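You operate a simulated robot arm through the tools that you are given. There is no shell and no other tool.

The job below is to be done with a simulated robot arm. You get a single attempt, and the scene is never put back.

JOB
Set the controls near the top of the long blue cabinet. At the end: the front dial of the valve block is turned to 5; the middle dial of the valve block is turned to 3; the front button of the valve block is switched on; the middle button of the valve block is switched off; whatever was shut is shut again. Leave all else as you found it, and nothing knocked over.

The check looks at the end state, three seconds after you hand in, the way a careful person would. Anything else that was tipped, shoved, dropped, spilled or broken makes it a failure.

ROBOT AND FRAMES
A 7-joint arm with a two-finger parallel gripper, fixed in place. Base frame: the origin is at the foot of the arm, x ahead of it, y to its left, z up; the work surface is at about z = 0. Units: mm, rad, N and s.
With the tool pointing down near the work surface it reaches from about 260 to 680 mm from the base axis. Its first joint turns from -2.897 to 2.897 rad. Payload 2.5 kg.
The tool frame sits at the grasp point between the pads (the TCP): z along the fingers, y along the line on which they close. The tips reach 30 mm beyond it. The gripper opens to 94 mm. The fingers are 28 mm wide and 10 mm thick; the gripper's body (50 by 96 mm) begins 55 mm behind the TCP.
Orientation is that of the tool frame in the base frame, as a unit quaternion [w, x, y, z]. With the fingers straight down and closing along the base's y, the tool's x points along the base's -x, its y along +y and its z along -z.

CONTROLS
- The arm moves only by the tool step_arm. Its argument "commands" is a list of rows, each a list of 7 numbers: the shift along the base's x, y, z in mm, then the turn, a rotation vector about the base's x, y, z in rad, then the finger opening in mm, from 0 to 94. In form: [[dx, dy, dz, wx, wy, wz, claw], ...]. A call has 1 to 20 rows; each row shifts and turns the commanded pose from where the row before left it. A row lasts 0.2 s, in which the tool goes at most 50 mm and 0.15 rad; a call with a longer step from one row to the next is refused whole, and so is a gripper value outside its range. A pose out of reach is approached as far as the arm can. The call stops where the force on the tool passes 40 N (or 10 N more than at its start, if that is more) or the arm is blocked; 0.2 s more then pass. The fingers move at their own pace (about 72 mm/s each) and stop on an object; they squeeze with about 36 N. The grip force told is the motor's: it shows also when the fingers shut on nothing. Time passes only in rows, and 0.2 s behind the last, so rows that do not move let the fingers close. The reply holds the time, the measured pose of the TCP, the force on the tool along the base axes, the opening and the grip force, in the units named above and with some noise, with the torque about the TCP (base axes, N m) and any sound that the robot's microphone picked up.
- Cameras (640 x 400 px; columns grow to the right, rows downward): "scene" is fixed at [48.7, -498.8, 633.4]; the picture's right is [0.85, -0.53, 0.00], its down [-0.27, -0.43, -0.86] and it looks along [0.46, 0.73, -0.50] (base axes); focal length 372 px, centre (320, 200). "wrist" rides on the gripper at [76, 14, -102] in the tool frame; the picture's right is [-0.18, 0.98, 0.00], its down [-0.75, -0.14, -0.64] and it looks along [-0.63, -0.12, 0.77] (tool axes); focal length 243 px, centre (320, 200). There is no depth. A picture from a camera that has moved, and an enlarged one, comes with that camera's place and axes in the base frame and with its lens.
- camera(camera): a new picture of that camera. No time passes.
- enlarge(camera, box): a new picture of the part [left, top, right, bottom] of that camera's present view, enlarged. No time passes.
- close_job(): hands the job in; it is judged then, once.

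Places have to be worked out from the pictures, the camera data and where the tool is seen. Open the gripper and draw the arm clear of the work before you hand the job in, unless the task says otherwise.

The tools are called as a command line: name --pt "numbers of a row" for each row, then --argument value for the rest, lists and objects as JSON in quotes. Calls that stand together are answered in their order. step_arm: Moves the arm, as the interface text tells. Its arguments: {"type":"object","properties":{"commands":{"type":"array","items":{"type":"array","items":{"type":"number"}}}},"required":["commands"]} The other tools are called the same way: camera (camera) takes a picture; enlarge (camera, box) takes an enlarged picture of a part of a camera's view; close_job () hands the job in.

At the start:

```text
clock: 0.0
tool_pos: [375.0, 61.2, 370.3]
tcp_rot: [-0.001, 0.0, 1.0, 0.0]
contact_force: [0.3, -0.1, -0.1]
torque: [-0.01, 0.01, -0.01]
opening: 93.9
grasp_force: 0.0
```

scene: 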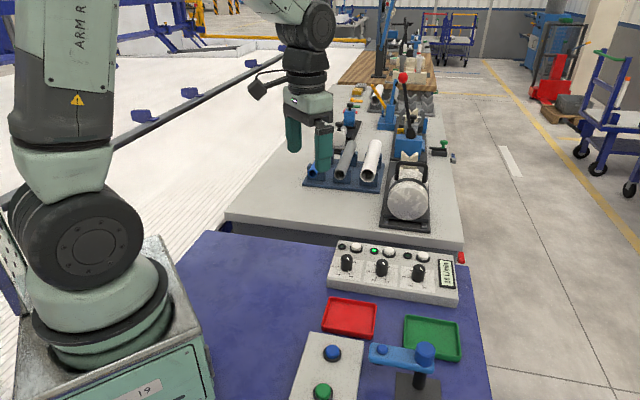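
wrist: 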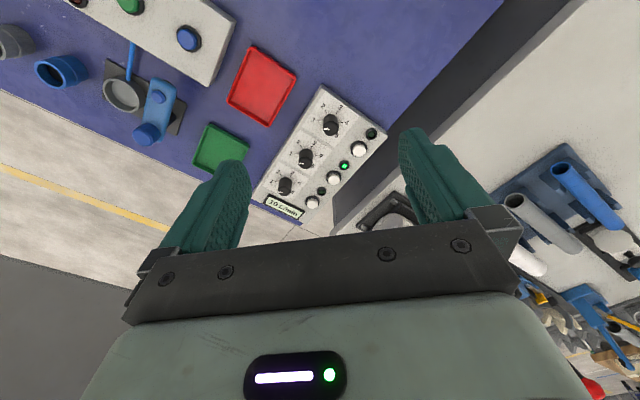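

I start by enlarging both views on the block with dials and buttons to understand it.

enlarge --camera "scene" --box '[310, 230, 480, 320]'

enlarge --camera "wrist" --box '[240, 80, 400, 220]'

enlarge --camera "scene" --box '[180, 220, 500, 400]'

enlarge --camera "wrist" --box '[0, 0, 320, 200]'

```text
3.76 times, centred on (395, 275) of scene
camera zoom: at [48.7, -498.8, 633.4], right [0.85, -0.53, 0.0], down [-0.27, -0.43, -0.86], along [0.46, 0.73, -0.5], focal length 1400 px, centre (38, -82)
```

zoom: 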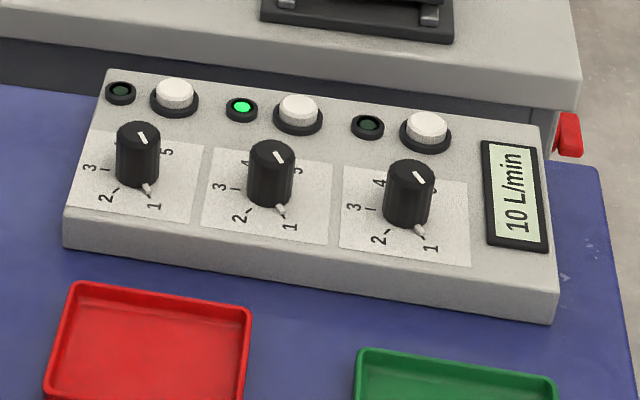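

```text
2.86 times, centred on (320, 150) of wrist
camera zoom: at [298.0, 75.2, 473.2], right [0.18, 0.98, 0.0], down [0.75, -0.14, 0.64], along [0.63, -0.12, -0.77], focal length 693 px, centre (320, 343)
```

zoom: 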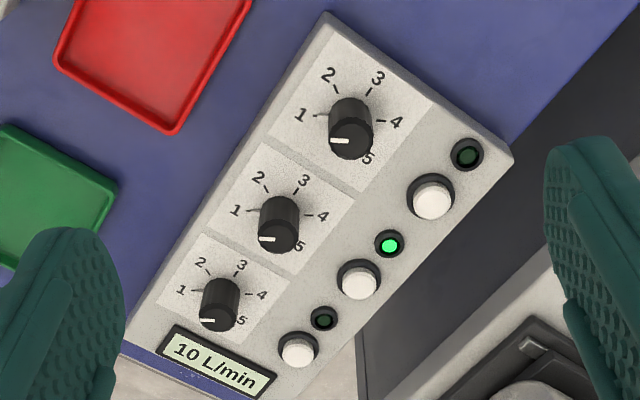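

```text
2.00 times, centred on (340, 310) of scene
camera zoom: at [48.7, -498.8, 633.4], right [0.85, -0.53, 0.0], down [-0.27, -0.43, -0.86], along [0.46, 0.73, -0.5], focal length 744 px, centre (280, -20)
```

zoom: 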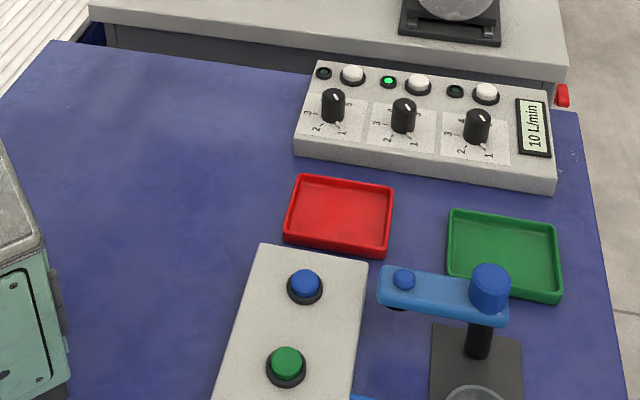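

```text
2.00 times, centred on (160, 100) of wrist
camera zoom: at [298.0, 75.2, 473.2], right [0.18, 0.98, 0.0], down [0.75, -0.14, 0.64], along [0.63, -0.12, -0.77], focal length 485 px, centre (640, 400)
```

zoom: 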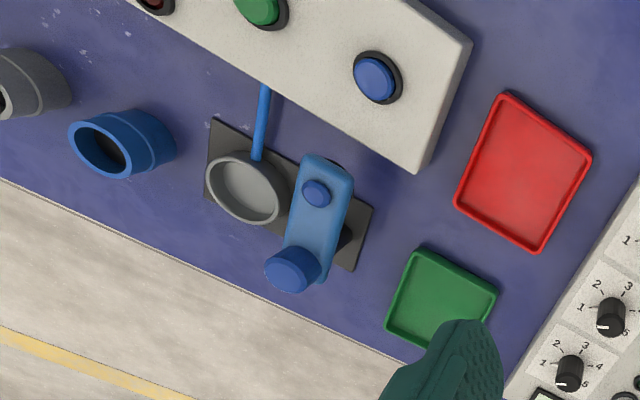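

The block with three dials, three lamps/buttons and a "10 L/min" display looks like the valve block, all dials apparently at 1 and the middle lamp lit. Before touching it I check the rest of the scene for other cabinets or panels so as to settle which block is meant and which end is "front".

enlarge --camera "scene" --box '[220, 60, 480, 240]'

enlarge --camera "scene" --box '[340, 0, 640, 180]'

enlarge --camera "scene" --box '[0, 0, 330, 200]'

enlarge --camera "wrist" --box '[320, 0, 640, 200]'

```text
2.22 times, centred on (350, 150) of scene
camera zoom: at [48.7, -498.8, 633.4], right [0.85, -0.53, 0.0], down [-0.27, -0.43, -0.86], along [0.46, 0.73, -0.5], focal length 826 px, centre (253, 311)
```

zoom: 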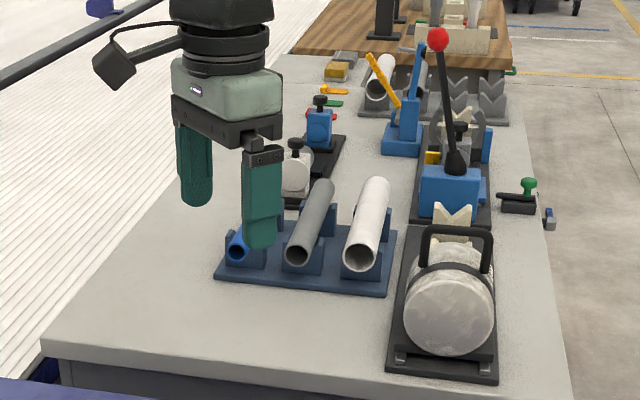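

```text
2.13 times, centred on (490, 90) of scene
camera zoom: at [48.7, -498.8, 633.4], right [0.85, -0.53, 0.0], down [-0.27, -0.43, -0.86], along [0.46, 0.73, -0.5], focal length 793 px, centre (-43, 435)
```

zoom: 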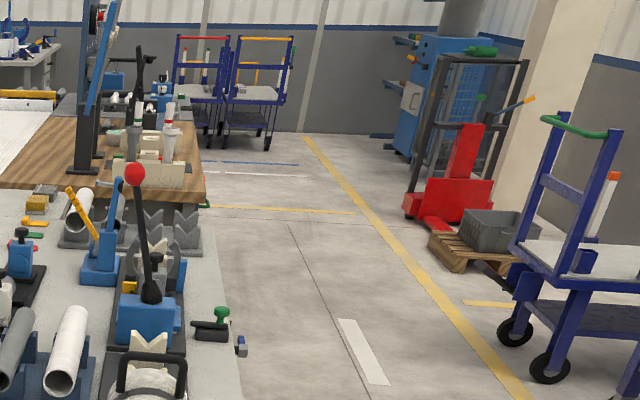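

```text
1.94 times, centred on (165, 100) of scene
camera zoom: at [48.7, -498.8, 633.4], right [0.85, -0.53, 0.0], down [-0.27, -0.43, -0.86], along [0.46, 0.73, -0.5], focal length 721 px, centre (621, 394)
```

zoom: 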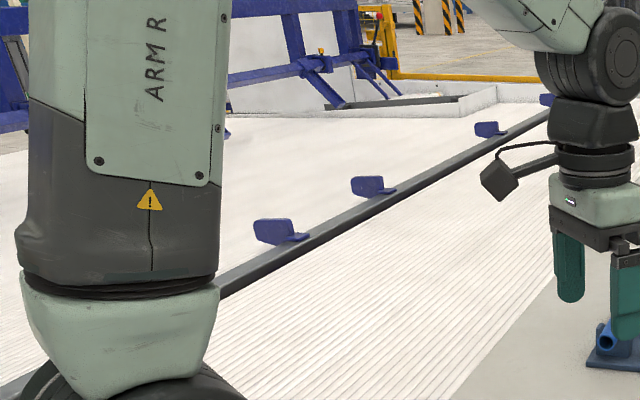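

```text
2.00 times, centred on (480, 100) of wrist
camera zoom: at [298.0, 75.2, 473.2], right [0.18, 0.98, 0.0], down [0.75, -0.14, 0.64], along [0.63, -0.12, -0.77], focal length 485 px, centre (0, 400)
```

zoom: 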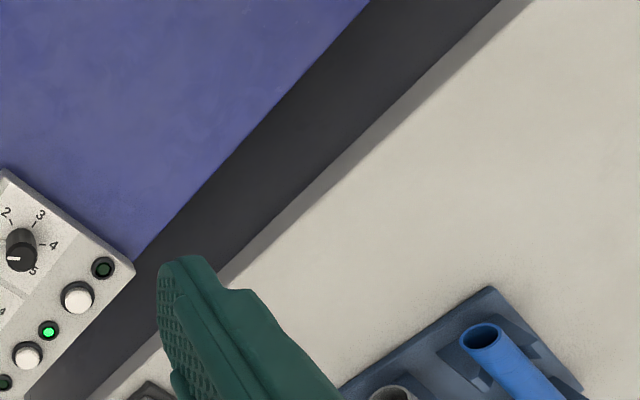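

No other valve-like panel is seen in this view. I swing the arm around its base at the current height to see the rest of the blue cabinet with the wrist camera.

step_arm --pt "4.7 -45.3 0 0 0 -0.12 94" --pt "-0.9 -45.6 0 0 0 -0.12 94" --pt "-6.2 -45.1 0 0 0 -0.12 94" --pt "-11.7 -44.1 0 0 0 -0.12 94" --pt "-16.8 -42.4 0 0 0 -0.12 94" --pt "-21.8 -40 0 0 0 -0.12 94" --pt "-26.4 -37.1 0 0 0 -0.12 94" --pt "-30.6 -33.8 0 0 0 -0.12 94"

camera --camera "wrist"

camera --camera "scene"

```text
clock: 1.8
tool_pos: [266.0, -270.8, 371.2]
tcp_rot: [0.0, 0.462, 0.887, 0.0]
contact_force: [-0.2, -0.8, 0.9]
torque: [-0.02, -0.04, -0.03]
opening: 94.0
grasp_force: 0.0
```

```text
taken
camera wrist: at [232.4, -201.5, 472.8], right [0.91, 0.41, 0.0], down [0.32, -0.7, 0.64], along [0.26, -0.59, -0.77], focal length 243 px, centre (320, 200)
```

wrist: 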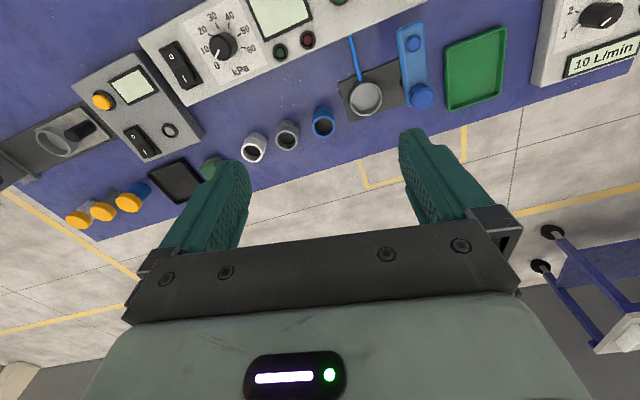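

```text
taken
```

scene: 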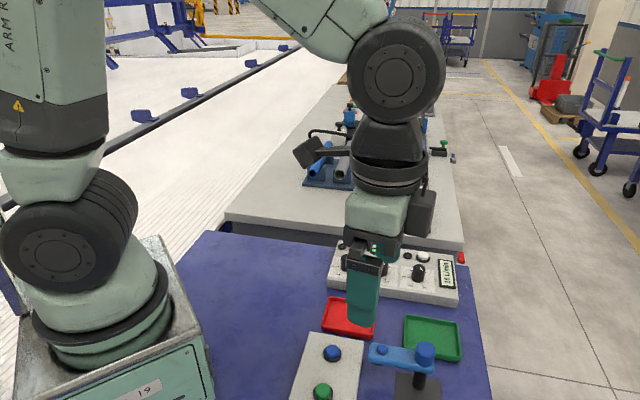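

The blue cabinet is long and carries several panels, all lettered to be read from the aisle side. I swing further to see the rest of it.

enlarge --camera "wrist" --box '[0, 0, 320, 230]'

step_arm --pt "-34.4 -29.8 0 0 0 -0.12 94" --pt "-37.9 -25.4 0 0 0 -0.12 94" --pt "-40.6 -20.7 0 0 0 -0.12 94" --pt "-42.8 -15.8 0 0 0 -0.12 94" --pt "-44.4 -10.4 0 0 0 -0.12 94"

camera --camera "wrist"

camera --camera "scene"

```text
1.74 times, centred on (160, 115) of wrist
camera zoom: at [232.4, -201.5, 472.8], right [0.91, 0.41, 0.0], down [0.32, -0.7, 0.64], along [0.26, -0.59, -0.77], focal length 422 px, centre (598, 348)
```

zoom: 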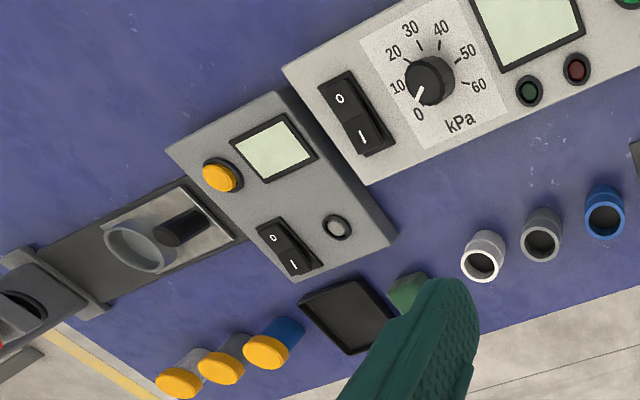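

```text
clock: 3.0
tool_pos: [64.8, -374.2, 371.8]
tcp_rot: [0.0, 0.704, 0.71, 0.0]
contact_force: [0.6, 0.7, 0.3]
torque: [-0.02, -0.05, 0.0]
opening: 93.6
grasp_force: 0.1
```

```text
taken
camera wrist: at [77.2, -298.0, 473.5], right [0.98, -0.18, 0.0], down [-0.13, -0.75, 0.64], along [-0.11, -0.63, -0.77], focal length 243 px, centre (320, 200)
```

wrist: 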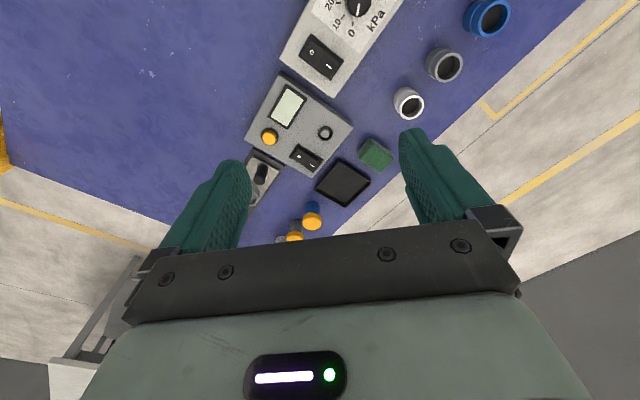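

```text
taken
```

scene: 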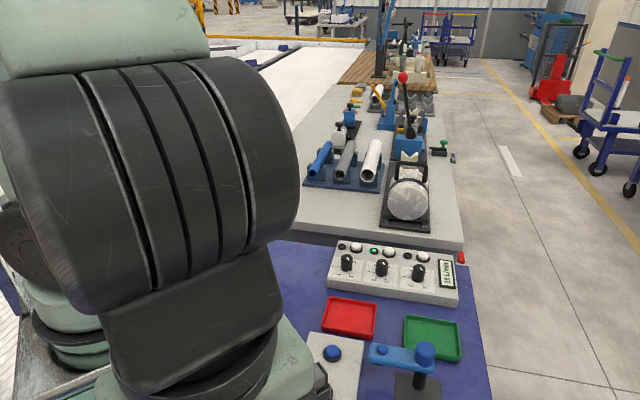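

This is the only block with three dials and three buttons; its lettering is read from the aisle, so its front is the display end. I swing back and lower for a close view.

step_arm --pt "44.4 10.4 0 0 0 0.12 94" --pt "42.8 15.8 0 0 0 0.12 94" --pt "40.6 20.7 0 0 0 0.12 94" --pt "37.9 25.4 0 0 0 0.12 94" --pt "34.4 29.8 0 0 0 0.12 94" --pt "30.6 33.8 0 0 0 0.12 94" --pt "26.4 37.1 0 0 0 0.12 94" --pt "21.8 40 0 0 0 0.12 94" --pt "16.8 42.4 0 0 0 0.12 94" --pt "11.7 44.1 0 0 0 0.12 94" --pt "6.2 45.1 0 0 0 0.12 94" --pt "0.9 45.6 0 0 0 0.12 94" --pt "0 0 -40 0 0 0 94" --pt "0 0 -40 0 0 0 94" --pt "0 0 -40 0 0 0 94" --pt "0 0 0 0 0 0 94"

camera --camera "wrist"

camera --camera "scene"

```text
clock: 6.4
tool_pos: [379.5, 15.6, 249.3]
tcp_rot: [0.001, 0.061, 0.998, -0.001]
contact_force: [-0.6, -1.0, 0.4]
torque: [0.0, 0.01, 0.0]
opening: 94.3
grasp_force: 0.0
```

```text
taken
camera wrist: at [304.6, 38.8, 352.1], right [0.3, 0.95, 0.0], down [0.73, -0.23, 0.64], along [0.61, -0.19, -0.77], focal length 243 px, centre (320, 200)
```

wrist: 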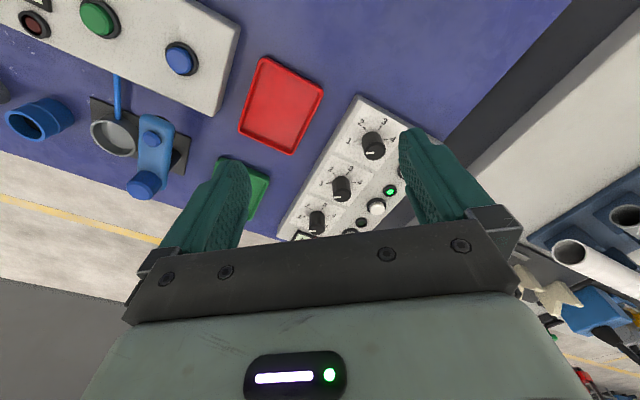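

```text
taken
```

scene: 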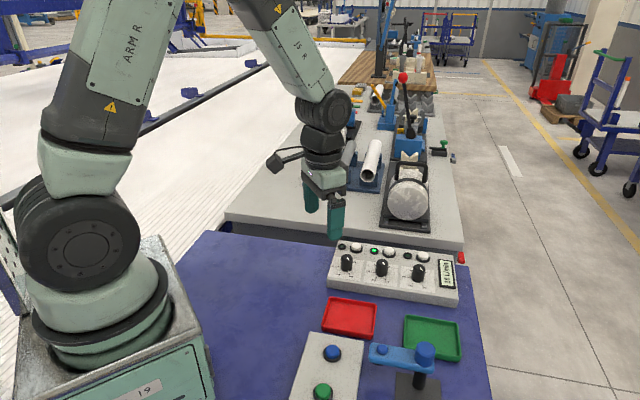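

I back off a little so that the fingers do not hide the block, and take close views.

step_arm --pt "-25 12 20 0 0 0.06 94" --pt "-25 12 20 0 0 0.06 94" --pt "0 0 0 0 0 0 94" --pt "0 0 0 0 0 0 94"

enlarge --camera "wrist" --box '[230, 100, 420, 220]'

enlarge --camera "scene" --box '[320, 235, 400, 285]'

enlarge --camera "scene" --box '[390, 245, 470, 305]'

```text
clock: 7.4
tool_pos: [329.6, 40.5, 290.7]
tcp_rot: [0.0, 0.0, 1.0, 0.0]
contact_force: [-0.1, -0.5, -0.1]
torque: [0.0, -0.01, -0.05]
opening: 93.8
grasp_force: 0.2
```

```text
3.33 times, centred on (325, 160) of wrist
camera zoom: at [252.6, 54.1, 392.9], right [0.18, 0.98, 0.0], down [0.75, -0.14, 0.64], along [0.63, -0.12, -0.77], focal length 809 px, centre (303, 333)
```

zoom: 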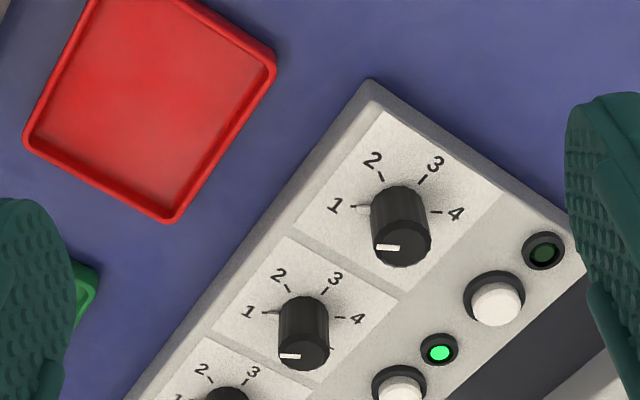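

```text
8.00 times, centred on (360, 260) of scene
camera zoom: at [48.7, -498.8, 633.4], right [0.85, -0.53, 0.0], down [-0.27, -0.43, -0.86], along [0.46, 0.73, -0.5], focal length 2975 px, centre (0, -280)
```

zoom: 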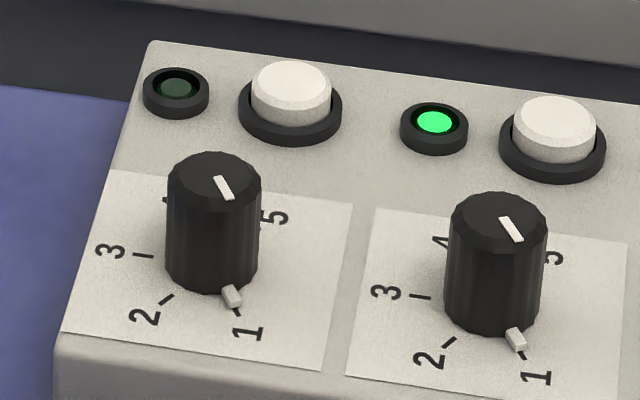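

```text
6.67 times, centred on (430, 275) of scene
camera zoom: at [48.7, -498.8, 633.4], right [0.85, -0.53, 0.0], down [-0.27, -0.43, -0.86], along [0.46, 0.73, -0.5], focal length 2480 px, centre (-413, -300)
```

zoom: 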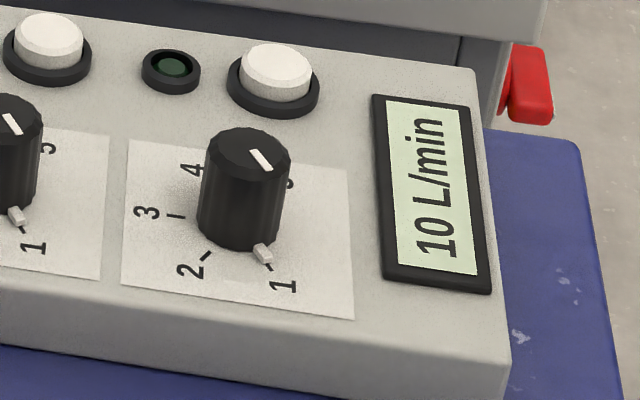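

The three dials lie on a 45° line (about 84 mm apart: roughly (474,60), (533,1), (592,-58), tops near z≈71), and the labels are 60° apart with all pointers at 1. I enlarge the dials further to refine their centres.

enlarge --camera "wrist" --box '[295, 170, 355, 215]'

enlarge --camera "scene" --box '[360, 252, 404, 282]'

enlarge --camera "wrist" --box '[260, 195, 320, 240]'

enlarge --camera "scene" --box '[400, 255, 444, 285]'

```text
8.89 times, centred on (325, 192) of wrist
camera zoom: at [252.6, 54.1, 392.9], right [0.18, 0.98, 0.0], down [0.75, -0.14, 0.64], along [0.63, -0.12, -0.77], focal length 2157 px, centre (276, 267)
```

zoom: 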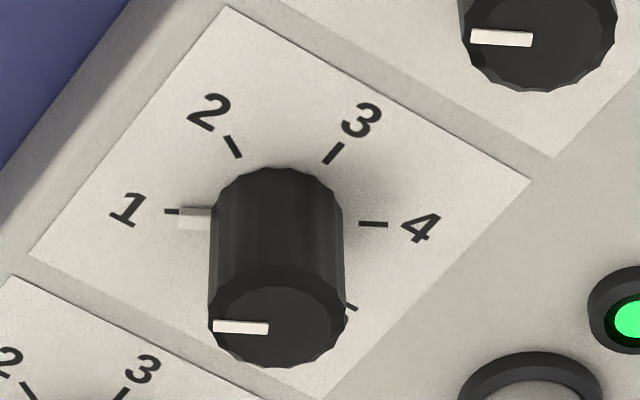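

```text
13.33 times, centred on (382, 267) of scene
camera zoom: at [48.7, -498.8, 633.4], right [0.85, -0.53, 0.0], down [-0.27, -0.43, -0.86], along [0.46, 0.73, -0.5], focal length 4959 px, centre (-507, -693)
```

zoom: 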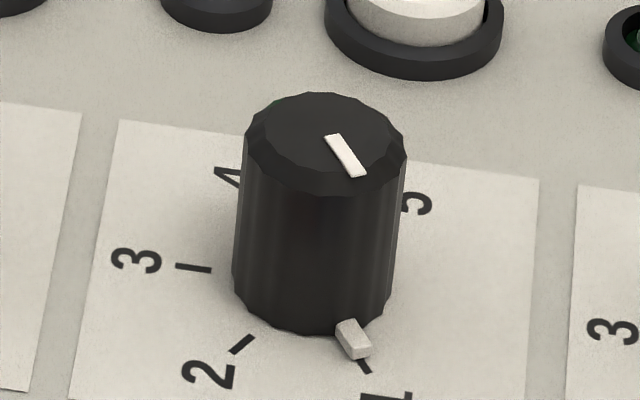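

```text
8.89 times, centred on (290, 218) of wrist
camera zoom: at [252.6, 54.1, 392.9], right [0.18, 0.98, 0.0], down [0.75, -0.14, 0.64], along [0.63, -0.12, -0.77], focal length 2157 px, centre (587, 44)
```

zoom: 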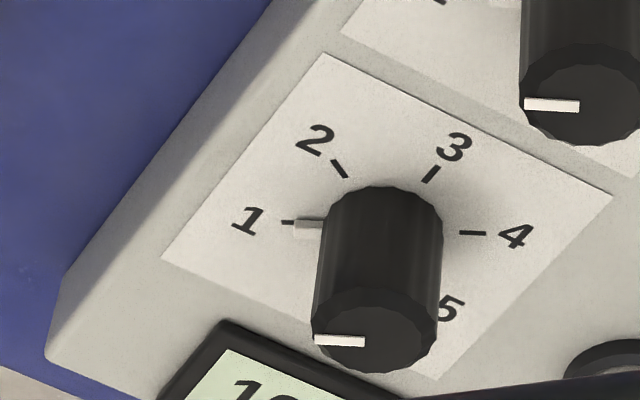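

```text
13.33 times, centred on (422, 270) of scene
camera zoom: at [48.7, -498.8, 633.4], right [0.85, -0.53, 0.0], down [-0.27, -0.43, -0.86], along [0.46, 0.73, -0.5], focal length 4959 px, centre (-1040, -733)
```

zoom: 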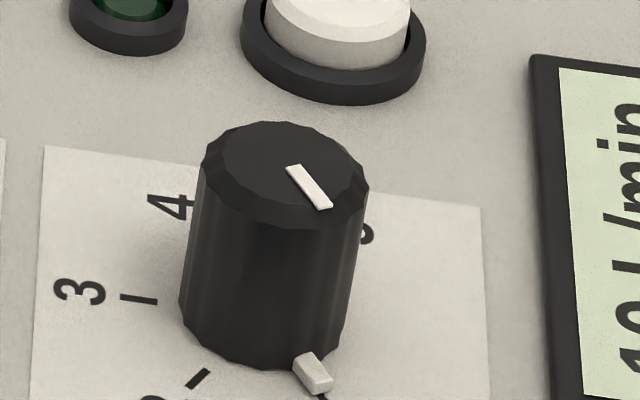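

Refined: middle dial axis ≈ (534, 2.7), front dial ≈ (594, -56.6), knob about 28 mm across, top near z 70. I move above the middle dial with the tool turned +60° so that I can then turn it 120° clockwise in one grip.

step_arm --pt "29.2 -5.4 -15 0 0 0.15 60" --pt "29.2 -5.4 -20 0 0 0.15 60" --pt "29.2 -5.4 -20 0 0 0.15 60" --pt "29.2 -5.4 -20 0 0 0.15 60" --pt "29.2 -5.4 -20 0 0 0.15 60" --pt "29.2 -5.4 -20 0 0 0.15 60" --pt "29.2 -5.4 -20 0 0 0.15 60" --pt "0 0 0 0 0 0 60" --pt "0 0 0 0 0 0 60"

enlarge --camera "scene" --box '[310, 190, 470, 310]'

camera --camera "wrist"

```text
clock: 9.4
tool_pos: [535.7, 2.5, 154.8]
tcp_rot: [0.0, -0.501, 0.865, 0.001]
contact_force: [-0.2, -0.4, -0.3]
torque: [-0.01, 0.02, -0.01]
opening: 59.9
grasp_force: 0.0
```

```text
3.33 times, centred on (390, 250) of scene
camera zoom: at [48.7, -498.8, 633.4], right [0.85, -0.53, 0.0], down [-0.27, -0.43, -0.86], along [0.46, 0.73, -0.5], focal length 1240 px, centre (87, 33)
```

zoom: 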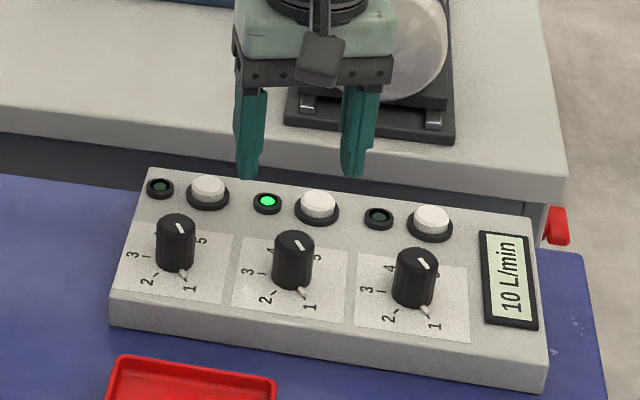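

```text
taken
camera wrist: at [483.4, -57.5, 257.9], right [-0.76, 0.65, 0.0], down [0.5, 0.58, 0.64], along [0.42, 0.49, -0.77], focal length 243 px, centre (320, 200)
```

wrist: 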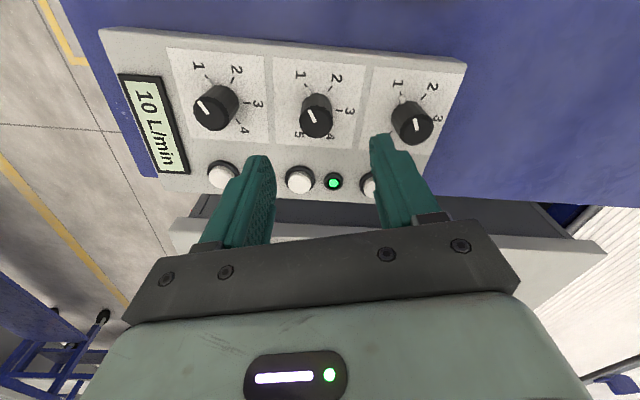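

The tips appear centred where expected. I lower so that the tips reach about z 50 around the knob, then check before closing.

step_arm --pt "0 0 -25 0 0 0 60" --pt "0 0 -25 0 0 0 60" --pt "0 0 -25 0 0 0 60" --pt "0 0 0 0 0 0 60" --pt "0 0 0 0 0 0 60"

enlarge --camera "scene" --box '[340, 230, 420, 290]'

enlarge --camera "wrist" --box '[220, 80, 420, 240]'

```text
clock: 10.6
tool_pos: [535.3, 3.4, 81.3]
tcp_rot: [0.0, -0.501, 0.866, 0.0]
contact_force: [0.7, -0.1, -0.7]
torque: [-0.03, -0.01, 0.01]
opening: 59.9
grasp_force: 0.0
```

```text
6.67 times, centred on (380, 260) of scene
camera zoom: at [48.7, -498.8, 633.4], right [0.85, -0.53, 0.0], down [-0.27, -0.43, -0.86], along [0.46, 0.73, -0.5], focal length 2480 px, centre (-80, -200)
```

zoom: 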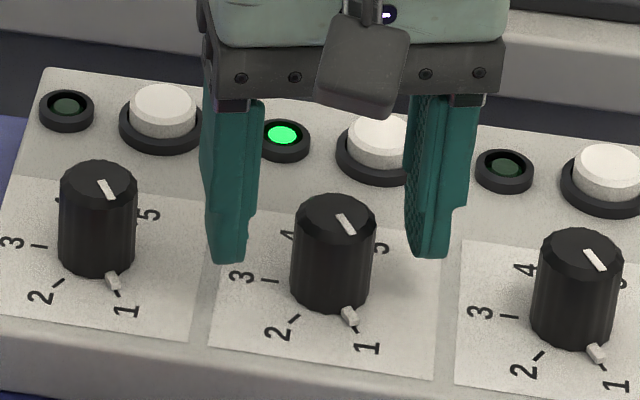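

```text
2.50 times, centred on (320, 160) of wrist
camera zoom: at [483.5, -57.0, 182.8], right [-0.76, 0.65, 0.0], down [0.5, 0.58, 0.64], along [0.42, 0.49, -0.77], focal length 606 px, centre (320, 300)
```

zoom: 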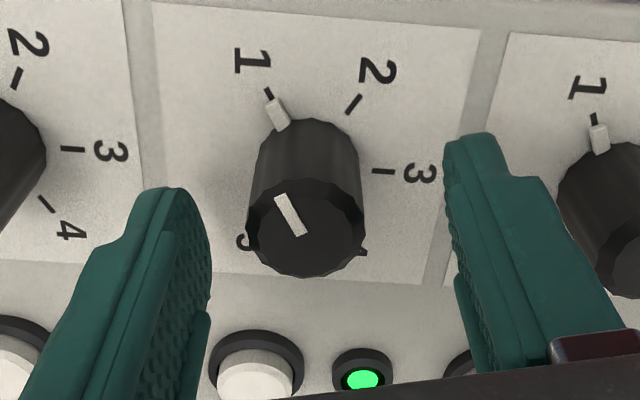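

Scene view says the grip is nearly centred; the wrist view suggests the knob is 2–3 mm further out. I shift by (+3, +0.6) and close partly to compare the gaps on both sides.

step_arm --pt "3 0.6 0 0 0 0 50" --pt "0 0 0 0 0 0 36" --pt "0 0 0 0 0 0 36"

enlarge --camera "scene" --box '[360, 240, 410, 280]'

enlarge --camera "wrist" --box '[260, 100, 380, 200]'

```text
clock: 11.4
tool_pos: [538.0, 2.6, 80.5]
tcp_rot: [0.0, -0.501, 0.866, 0.0]
contact_force: [0.1, -0.1, 0.3]
torque: [0.0, -0.01, 0.03]
opening: 35.9
grasp_force: 0.0
```

```text
10.00 times, centred on (385, 260) of scene
camera zoom: at [48.7, -498.8, 633.4], right [0.85, -0.53, 0.0], down [-0.27, -0.43, -0.86], along [0.46, 0.73, -0.5], focal length 3719 px, centre (-330, -400)
```

zoom: 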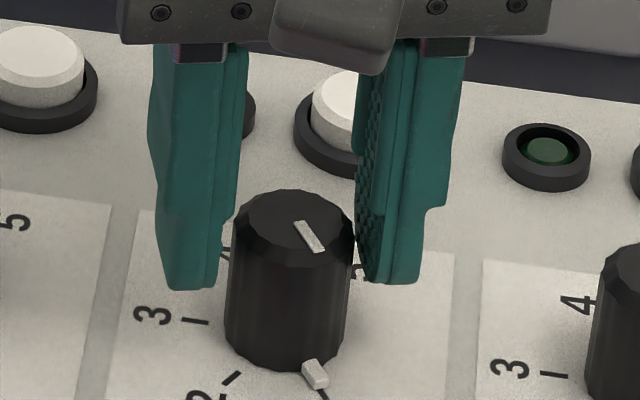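

```text
4.00 times, centred on (320, 150) of wrist
camera zoom: at [486.3, -56.6, 182.7], right [-0.76, 0.65, 0.0], down [0.5, 0.58, 0.64], along [0.42, 0.49, -0.77], focal length 970 px, centre (320, 400)
```

zoom: 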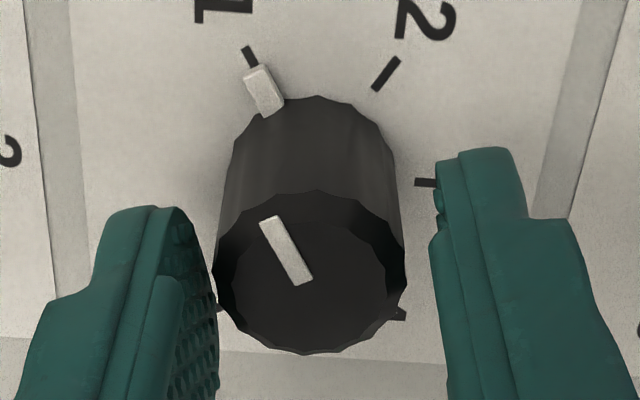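

Note to self: the wrist image is upside-down (image bottom = farther). Combining the two wrist views puts the knob rim at z≈63 and its axis at about (537.7, 1.0); I shift by (+0.6, −1.7), lower 6 mm, and close on it.

step_arm --pt "0.6 -1.7 -3 0 0 0 36" --pt "0 0 -3 0 0 0 36" --pt "0 0 0 0 0 0 30" --pt "0 0 0 0 0 0 27" --pt "0 0 0 0 0 0 20" --pt "0 0 0 0 0 0 20" --pt "0 0 0 0 0 0 20"

enlarge --camera "wrist" --box '[260, 100, 380, 200]'

enlarge --camera "scene" --box '[360, 240, 410, 280]'

```text
clock: 13.0
tool_pos: [538.2, 0.3, 75.0]
tcp_rot: [0.001, -0.5, 0.866, 0.001]
contact_force: [1.5, -2.1, 0.5]
torque: [-0.14, 0.05, -0.06]
opening: 27.7
grasp_force: 44.6
```

```text
4.00 times, centred on (320, 150) of wrist
camera zoom: at [486.8, -58.5, 177.1], right [-0.76, 0.65, 0.0], down [0.5, 0.58, 0.64], along [0.42, 0.49, -0.77], focal length 970 px, centre (320, 400)
```

zoom: 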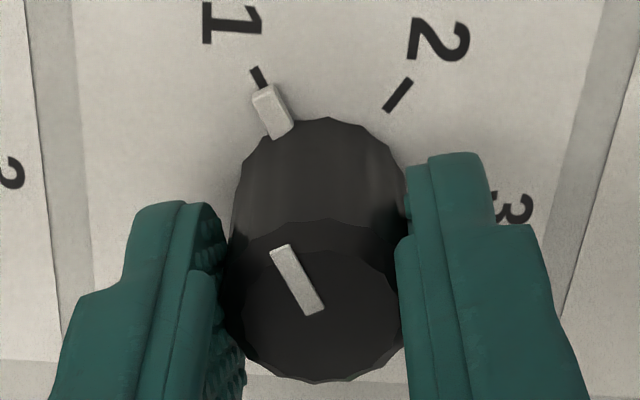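

```text
10.00 times, centred on (385, 260) of scene
camera zoom: at [48.7, -498.8, 633.4], right [0.85, -0.53, 0.0], down [-0.27, -0.43, -0.86], along [0.46, 0.73, -0.5], focal length 3719 px, centre (-330, -400)
```

zoom: 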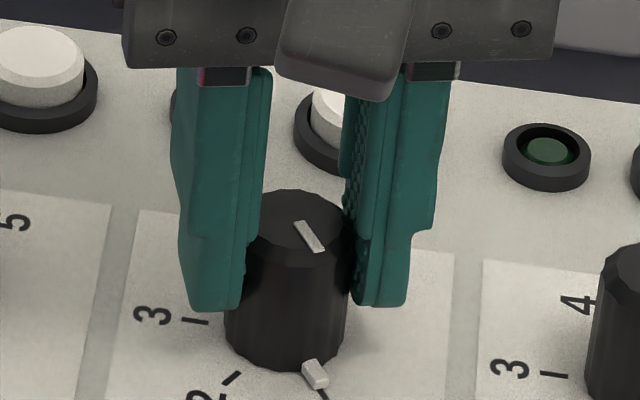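

Gripped cleanly (27.7 mm, side force ~2.5 N). I turn 60° clockwise first and check.

step_arm --pt "0 0 0 0 0 -0.1047 20" --pt "0 0 0 0 0 -0.1047 20" --pt "0 0 0 0 0 -0.1047 20" --pt "0 0 0 0 0 -0.1047 20" --pt "0 0 0 0 0 -0.1047 20" --pt "0 0 0 0 0 -0.1047 20" --pt "0 0 0 0 0 -0.1047 20" --pt "0 0 0 0 0 -0.1047 20" --pt "0 0 0 0 0 -0.1047 20" --pt "0 0 0 0 0 -0.1047 20" --pt "0 0 0 0 0 0 20"

enlarge --camera "wrist" --box '[260, 100, 380, 200]'

enlarge --camera "scene" --box '[360, 240, 410, 280]'

```text
clock: 15.4
tool_pos: [538.4, 1.2, 75.4]
tcp_rot: [0.0, -0.001, 1.0, 0.001]
contact_force: [1.5, 2.0, -3.5]
torque: [-0.13, -0.78, -0.05]
opening: 27.4
grasp_force: 45.2
```

```text
4.00 times, centred on (320, 150) of wrist
camera zoom: at [460.6, 15.3, 177.1], right [0.18, 0.98, 0.0], down [0.75, -0.14, 0.64], along [0.63, -0.12, -0.77], focal length 970 px, centre (320, 400)
```

zoom: 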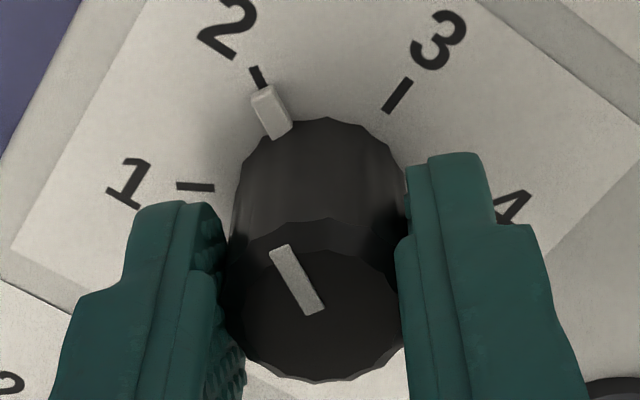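

```text
10.00 times, centred on (385, 260) of scene
camera zoom: at [48.7, -498.8, 633.4], right [0.85, -0.53, 0.0], down [-0.27, -0.43, -0.86], along [0.46, 0.73, -0.5], focal length 3719 px, centre (-330, -400)
```

zoom: 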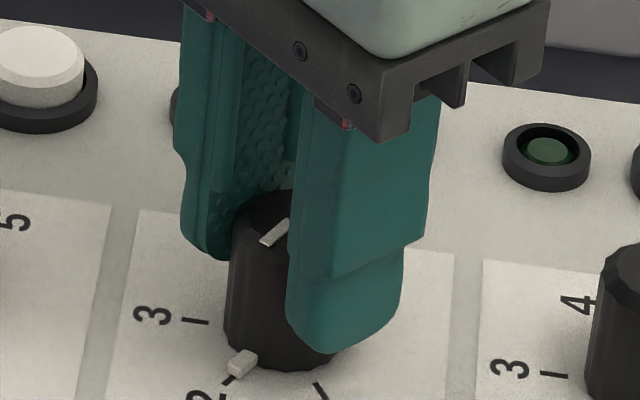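

Works perfectly: 60° put the pointer on 2. Another 60° clockwise will bring it to 3.

step_arm --pt "0 0 0 0 0 -0.1047 20" --pt "0 0 0 0 0 -0.1047 20" --pt "0 0 0 0 0 -0.1047 20" --pt "0 0 0 0 0 -0.1047 20" --pt "0 0 0 0 0 -0.1047 20" --pt "0 0 0 0 0 -0.1047 20" --pt "0 0 0 0 0 -0.1047 20" --pt "0 0 0 0 0 -0.1047 20" --pt "0 0 0 0 0 -0.1047 20" --pt "0 0 0 0 0 -0.1047 20" --pt "0 0 0 0 0 0 20"

enlarge --camera "wrist" --box '[260, 100, 380, 200]'

enlarge --camera "scene" --box '[340, 230, 440, 300]'

```text
clock: 17.8
tool_pos: [539.0, 2.2, 75.5]
tcp_rot: [0.001, 0.499, 0.867, 0.001]
contact_force: [6.5, 10.7, -9.2]
torque: [-0.14, -0.29, 0.0]
opening: 27.2
grasp_force: 44.5
```

```text
4.00 times, centred on (320, 150) of wrist
camera zoom: at [511.2, 74.7, 177.2], right [0.94, 0.33, 0.0], down [0.26, -0.72, 0.64], along [0.21, -0.6, -0.77], focal length 970 px, centre (320, 400)
```

zoom: 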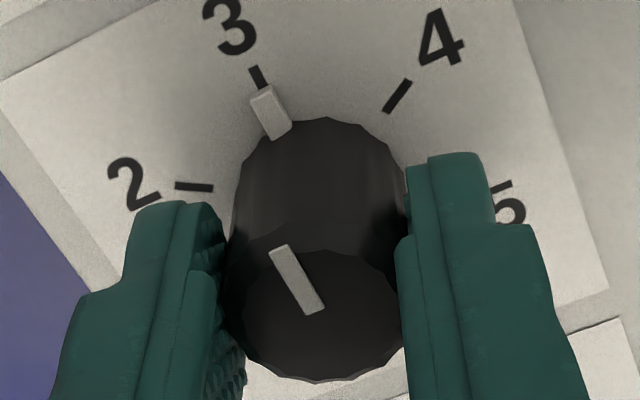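

```text
5.71 times, centred on (390, 265) of scene
camera zoom: at [48.7, -498.8, 633.4], right [0.85, -0.53, 0.0], down [-0.27, -0.43, -0.86], along [0.46, 0.73, -0.5], focal length 2125 px, centre (-80, -171)
```

zoom: 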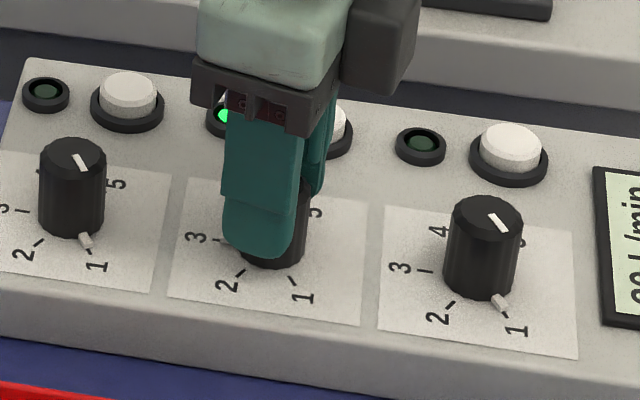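

The middle dial points at 3 (and the display now reads 30). I release, rise, and move over the front dial while turning the tool back to +60°.

step_arm --pt "0 0 0 0 0 0 40" --pt "0 0 0 0 0 0 50" --pt "0 0 20 0 0 0 50" --pt "0 0 20 0 0 0 50" --pt "0 0 20 0 0 0 50" --pt "0 0 0 0 0 0.1496 50" --pt "5 -5 0 0 0 0.1496 50" --pt "5 -5 0 0 0 0.1496 50" --pt "5 -5 0 0 0 0.1496 50" --pt "5 -5 0 0 0 0.1496 50" --pt "5 -5 0 0 0 0.1496 50" --pt "5 -5 0 0 0 0.1496 50" --pt "5 -5 0 0 0 0.1496 50" --pt "5 -5 0 0 0 0.1496 50" --pt "5 -5 0 0 0 0.1496 50" --pt "5 -5 0 0 0 0.1496 50" --pt "5 -5 0 0 0 0.1496 50" --pt "5.7 -4.3 0 0 0 0.1496 50" --pt "0 0 0 0 0 0.1496 50" --pt "0 0 0 0 0 0 50"

enlarge --camera "scene" --box '[320, 220, 480, 310]'

enlarge --camera "wrist" --box '[220, 80, 420, 220]'

```text
clock: 22.0
tool_pos: [598.7, -58.0, 134.7]
tcp_rot: [0.0, -0.5, 0.866, 0.0]
contact_force: [0.3, 0.0, -0.3]
torque: [0.02, 0.04, -0.01]
opening: 50.0
grasp_force: 0.1
```

```text
4.00 times, centred on (400, 265) of scene
camera zoom: at [48.7, -498.8, 633.4], right [0.85, -0.53, 0.0], down [-0.27, -0.43, -0.86], along [0.46, 0.73, -0.5], focal length 1488 px, centre (0, -60)
```

zoom: 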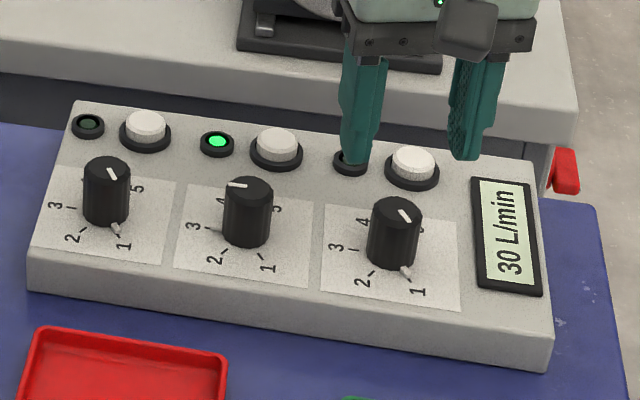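

```text
2.86 times, centred on (320, 150) of wrist
camera zoom: at [547.2, -117.7, 237.3], right [-0.76, 0.65, 0.0], down [0.5, 0.58, 0.64], along [0.42, 0.49, -0.77], focal length 693 px, centre (320, 343)
```

zoom: 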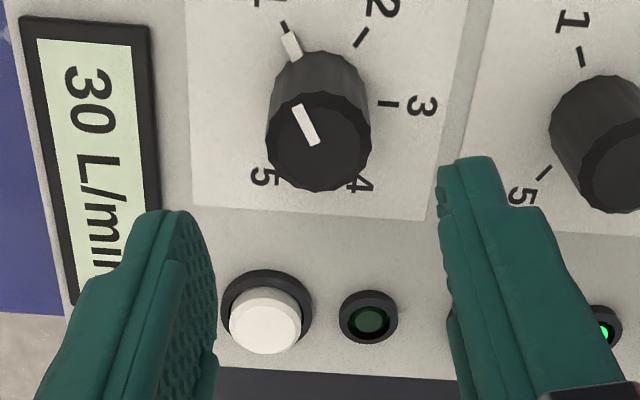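

Wrist view confirms the tool is centred on the front dial (predicted and seen centre agree within a pixel or two). I descend, grip and turn 120° clockwise.

step_arm --pt "0 0 -20 0 0 0 50" --pt "0 0 -20 0 0 0 50" --pt "0 0 -20 0 0 0 45" --pt "0 0 0 0 0 0 36" --pt "0 0 0 0 0 0 30" --pt "0 0 0 0 0 0 20" --pt "0 0 0 0 0 0 20" --pt "0 0 0 0 0 0 20"

enlarge --camera "wrist" --box '[260, 100, 380, 200]'

```text
clock: 23.8
tool_pos: [598.8, -58.4, 75.3]
tcp_rot: [-0.001, -0.501, 0.866, 0.0]
contact_force: [1.4, 0.2, -2.5]
torque: [-0.18, 0.07, -0.09]
opening: 27.5
grasp_force: 45.0
```

```text
4.00 times, centred on (320, 150) of wrist
camera zoom: at [547.6, -117.4, 177.5], right [-0.76, 0.65, 0.0], down [0.5, 0.58, 0.64], along [0.42, 0.49, -0.77], focal length 970 px, centre (320, 400)
```

zoom: 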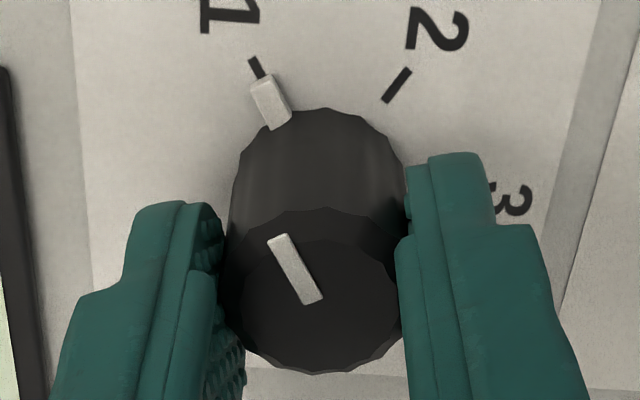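

Well gripped with small forces. Turning 120° clockwise in 19 small steps.

step_arm --pt "0 0 0 0 0 -0.11023 20" --pt "0 0 0 0 0 -0.11023 20" --pt "0 0 0 0 0 -0.11023 20" --pt "0 0 0 0 0 -0.11023 20" --pt "0 0 0 0 0 -0.11023 20" --pt "0 0 0 0 0 -0.11023 20" --pt "0 0 0 0 0 -0.11023 20" --pt "0 0 0 0 0 -0.11023 20" --pt "0 0 0 0 0 -0.11023 20" --pt "0 0 0 0 0 -0.11023 20" --pt "0 0 0 0 0 -0.11023 20" --pt "0 0 0 0 0 -0.11023 20" --pt "0 0 0 0 0 -0.11023 20" --pt "0 0 0 0 0 -0.11023 20" --pt "0 0 0 0 0 -0.11023 20" --pt "0 0 0 0 0 -0.11023 20" --pt "0 0 0 0 0 -0.11023 20" --pt "0 0 0 0 0 -0.11023 20" --pt "0 0 0 0 0 -0.11023 20" --pt "0 0 0 0 0 0 20"

enlarge --camera "wrist" --box '[260, 100, 380, 200]'

```text
clock: 28.0
tool_pos: [597.7, -58.9, 75.0]
tcp_rot: [0.0, 0.501, 0.865, 0.0]
contact_force: [8.0, -12.2, 2.8]
torque: [0.46, 0.06, -0.02]
opening: 27.3
grasp_force: 44.5
```

```text
4.00 times, centred on (320, 150) of wrist
camera zoom: at [572.1, 14.1, 177.5], right [0.94, 0.33, 0.0], down [0.25, -0.72, 0.64], along [0.21, -0.61, -0.77], focal length 970 px, centre (320, 400)
```

zoom: 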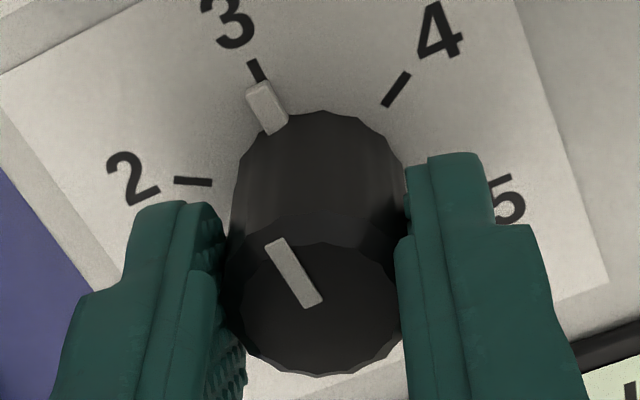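

At 3 now. I open, rise clear, turn the tool back +120°, lower and grip again.

step_arm --pt "0 0 0 0 0 0 40" --pt "0 0 0 0 0 0 50" --pt "0 0 20 0 0 0 50" --pt "0 0 20 0 0 0 50" --pt "0.3 -0.5 0 0 0 0.1496 50" --pt "0 0 0 0 0 0.1496 50" --pt "0 0 0 0 0 0.1496 50" --pt "0 0 0 0 0 0.1496 50" --pt "0 0 0 0 0 0.1496 50" --pt "0 0 0 0 0 0.1496 50" --pt "0 0 0 0 0 0.1496 50" --pt "0 0 0 0 0 0.1496 50" --pt "0 0 0 0 0 0.1496 50" --pt "0 0 0 0 0 0.1496 50" --pt "0 0 0 0 0 0.1496 50" --pt "0 0 0 0 0 0.1496 50" --pt "0 0 0 0 0 0.1496 50" --pt "0 0 0 0 0 0.1496 50" --pt "0 0 0 0 0 0 50" --pt "0 0 0 0 0 0 50"

enlarge --camera "wrist" --box '[220, 80, 420, 220]'

enlarge --camera "scene" --box '[320, 220, 480, 310]'

```text
clock: 32.2
tool_pos: [598.2, -58.7, 113.9]
tcp_rot: [0.0, -0.5, 0.866, 0.0]
contact_force: [0.4, -0.6, -0.1]
torque: [0.0, -0.01, 0.0]
opening: 50.2
grasp_force: 0.2
```

```text
2.86 times, centred on (320, 150) of wrist
camera zoom: at [547.5, -118.0, 217.2], right [-0.76, 0.65, 0.0], down [0.5, 0.58, 0.64], along [0.42, 0.49, -0.77], focal length 693 px, centre (320, 343)
```

zoom: 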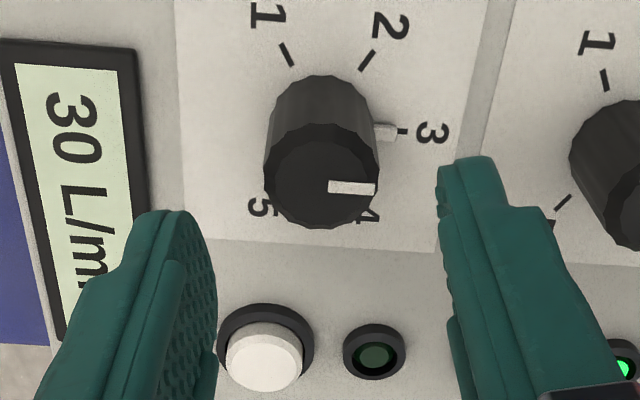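

```text
4.00 times, centred on (400, 265) of scene
camera zoom: at [48.7, -498.8, 633.4], right [0.85, -0.53, 0.0], down [-0.27, -0.43, -0.86], along [0.46, 0.73, -0.5], focal length 1488 px, centre (0, -60)
```

zoom: 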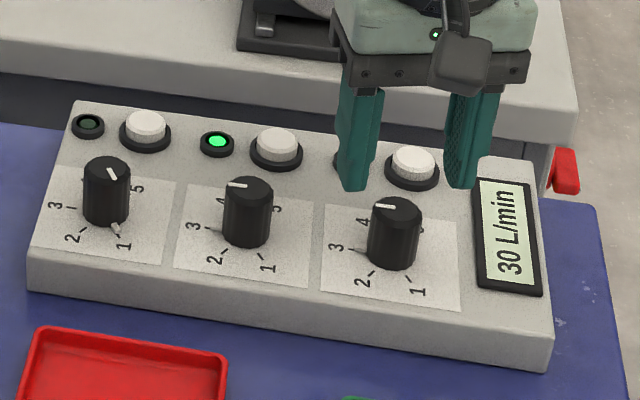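

Front dial sits at 3 and stayed there. I descend, grip, then turn the remaining 120°.

step_arm --pt "0 0 -20 0 0 0 50" --pt "0 0 -20 0 0 0 45" --pt "0 0 0 0 0 0 36" --pt "0 0 0 0 0 0 30" --pt "0 0 0 0 0 0 20" --pt "0 0 0 0 0 0 20" --pt "0 0 0 0 0 0 20"

step_arm --pt "0 0 0 0 0 -0.11023 20" --pt "0 0 0 0 0 -0.11023 20" --pt "0 0 0 0 0 -0.11023 20" --pt "0 0 0 0 0 -0.11023 20" --pt "0 0 0 0 0 -0.11023 20" --pt "0 0 0 0 0 -0.11023 20" --pt "0 0 0 0 0 -0.11023 20" --pt "0 0 0 0 0 -0.11023 20" --pt "0 0 0 0 0 -0.11023 20" --pt "0 0 0 0 0 -0.11023 20" --pt "0 0 0 0 0 -0.11023 20" --pt "0 0 0 0 0 -0.11023 20" --pt "0 0 0 0 0 -0.11023 20" --pt "0 0 0 0 0 -0.11023 20" --pt "0 0 0 0 0 -0.11023 20" --pt "0 0 0 0 0 -0.11023 20" --pt "0 0 0 0 0 -0.11023 20" --pt "0 0 0 0 0 -0.11023 20" --pt "0 0 0 0 0 -0.11023 20" --pt "0 0 0 0 0 0 20"

enlarge --camera "wrist" --box '[260, 100, 380, 200]'

```text
clock: 33.8
tool_pos: [600.0, -57.8, 73.5]
tcp_rot: [0.0, -0.5, 0.866, 0.001]
contact_force: [-12.8, 4.2, 5.7]
torque: [-0.27, -0.14, -0.02]
opening: 27.6
grasp_force: 45.0
```

```text
clock: 38.0
tool_pos: [599.1, -59.3, 74.2]
tcp_rot: [-0.001, 0.501, 0.865, -0.002]
contact_force: [3.6, -3.1, -27.0]
torque: [-0.09, -0.7, 0.07]
opening: 27.5
grasp_force: 45.3
```

```text
4.00 times, centred on (320, 150) of wrist
camera zoom: at [572.3, 14.1, 176.9], right [0.94, 0.33, 0.0], down [0.25, -0.72, 0.64], along [0.21, -0.61, -0.77], focal length 970 px, centre (320, 400)
```

zoom: 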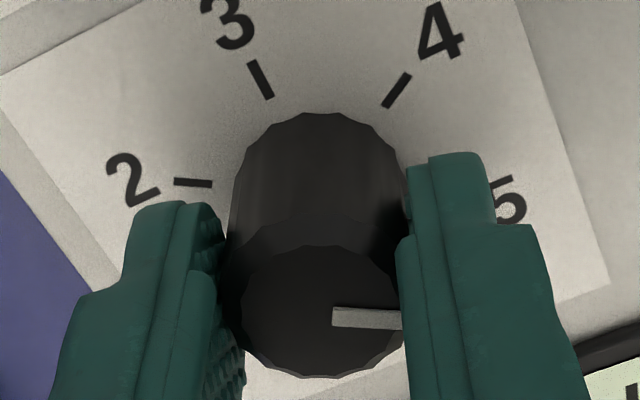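

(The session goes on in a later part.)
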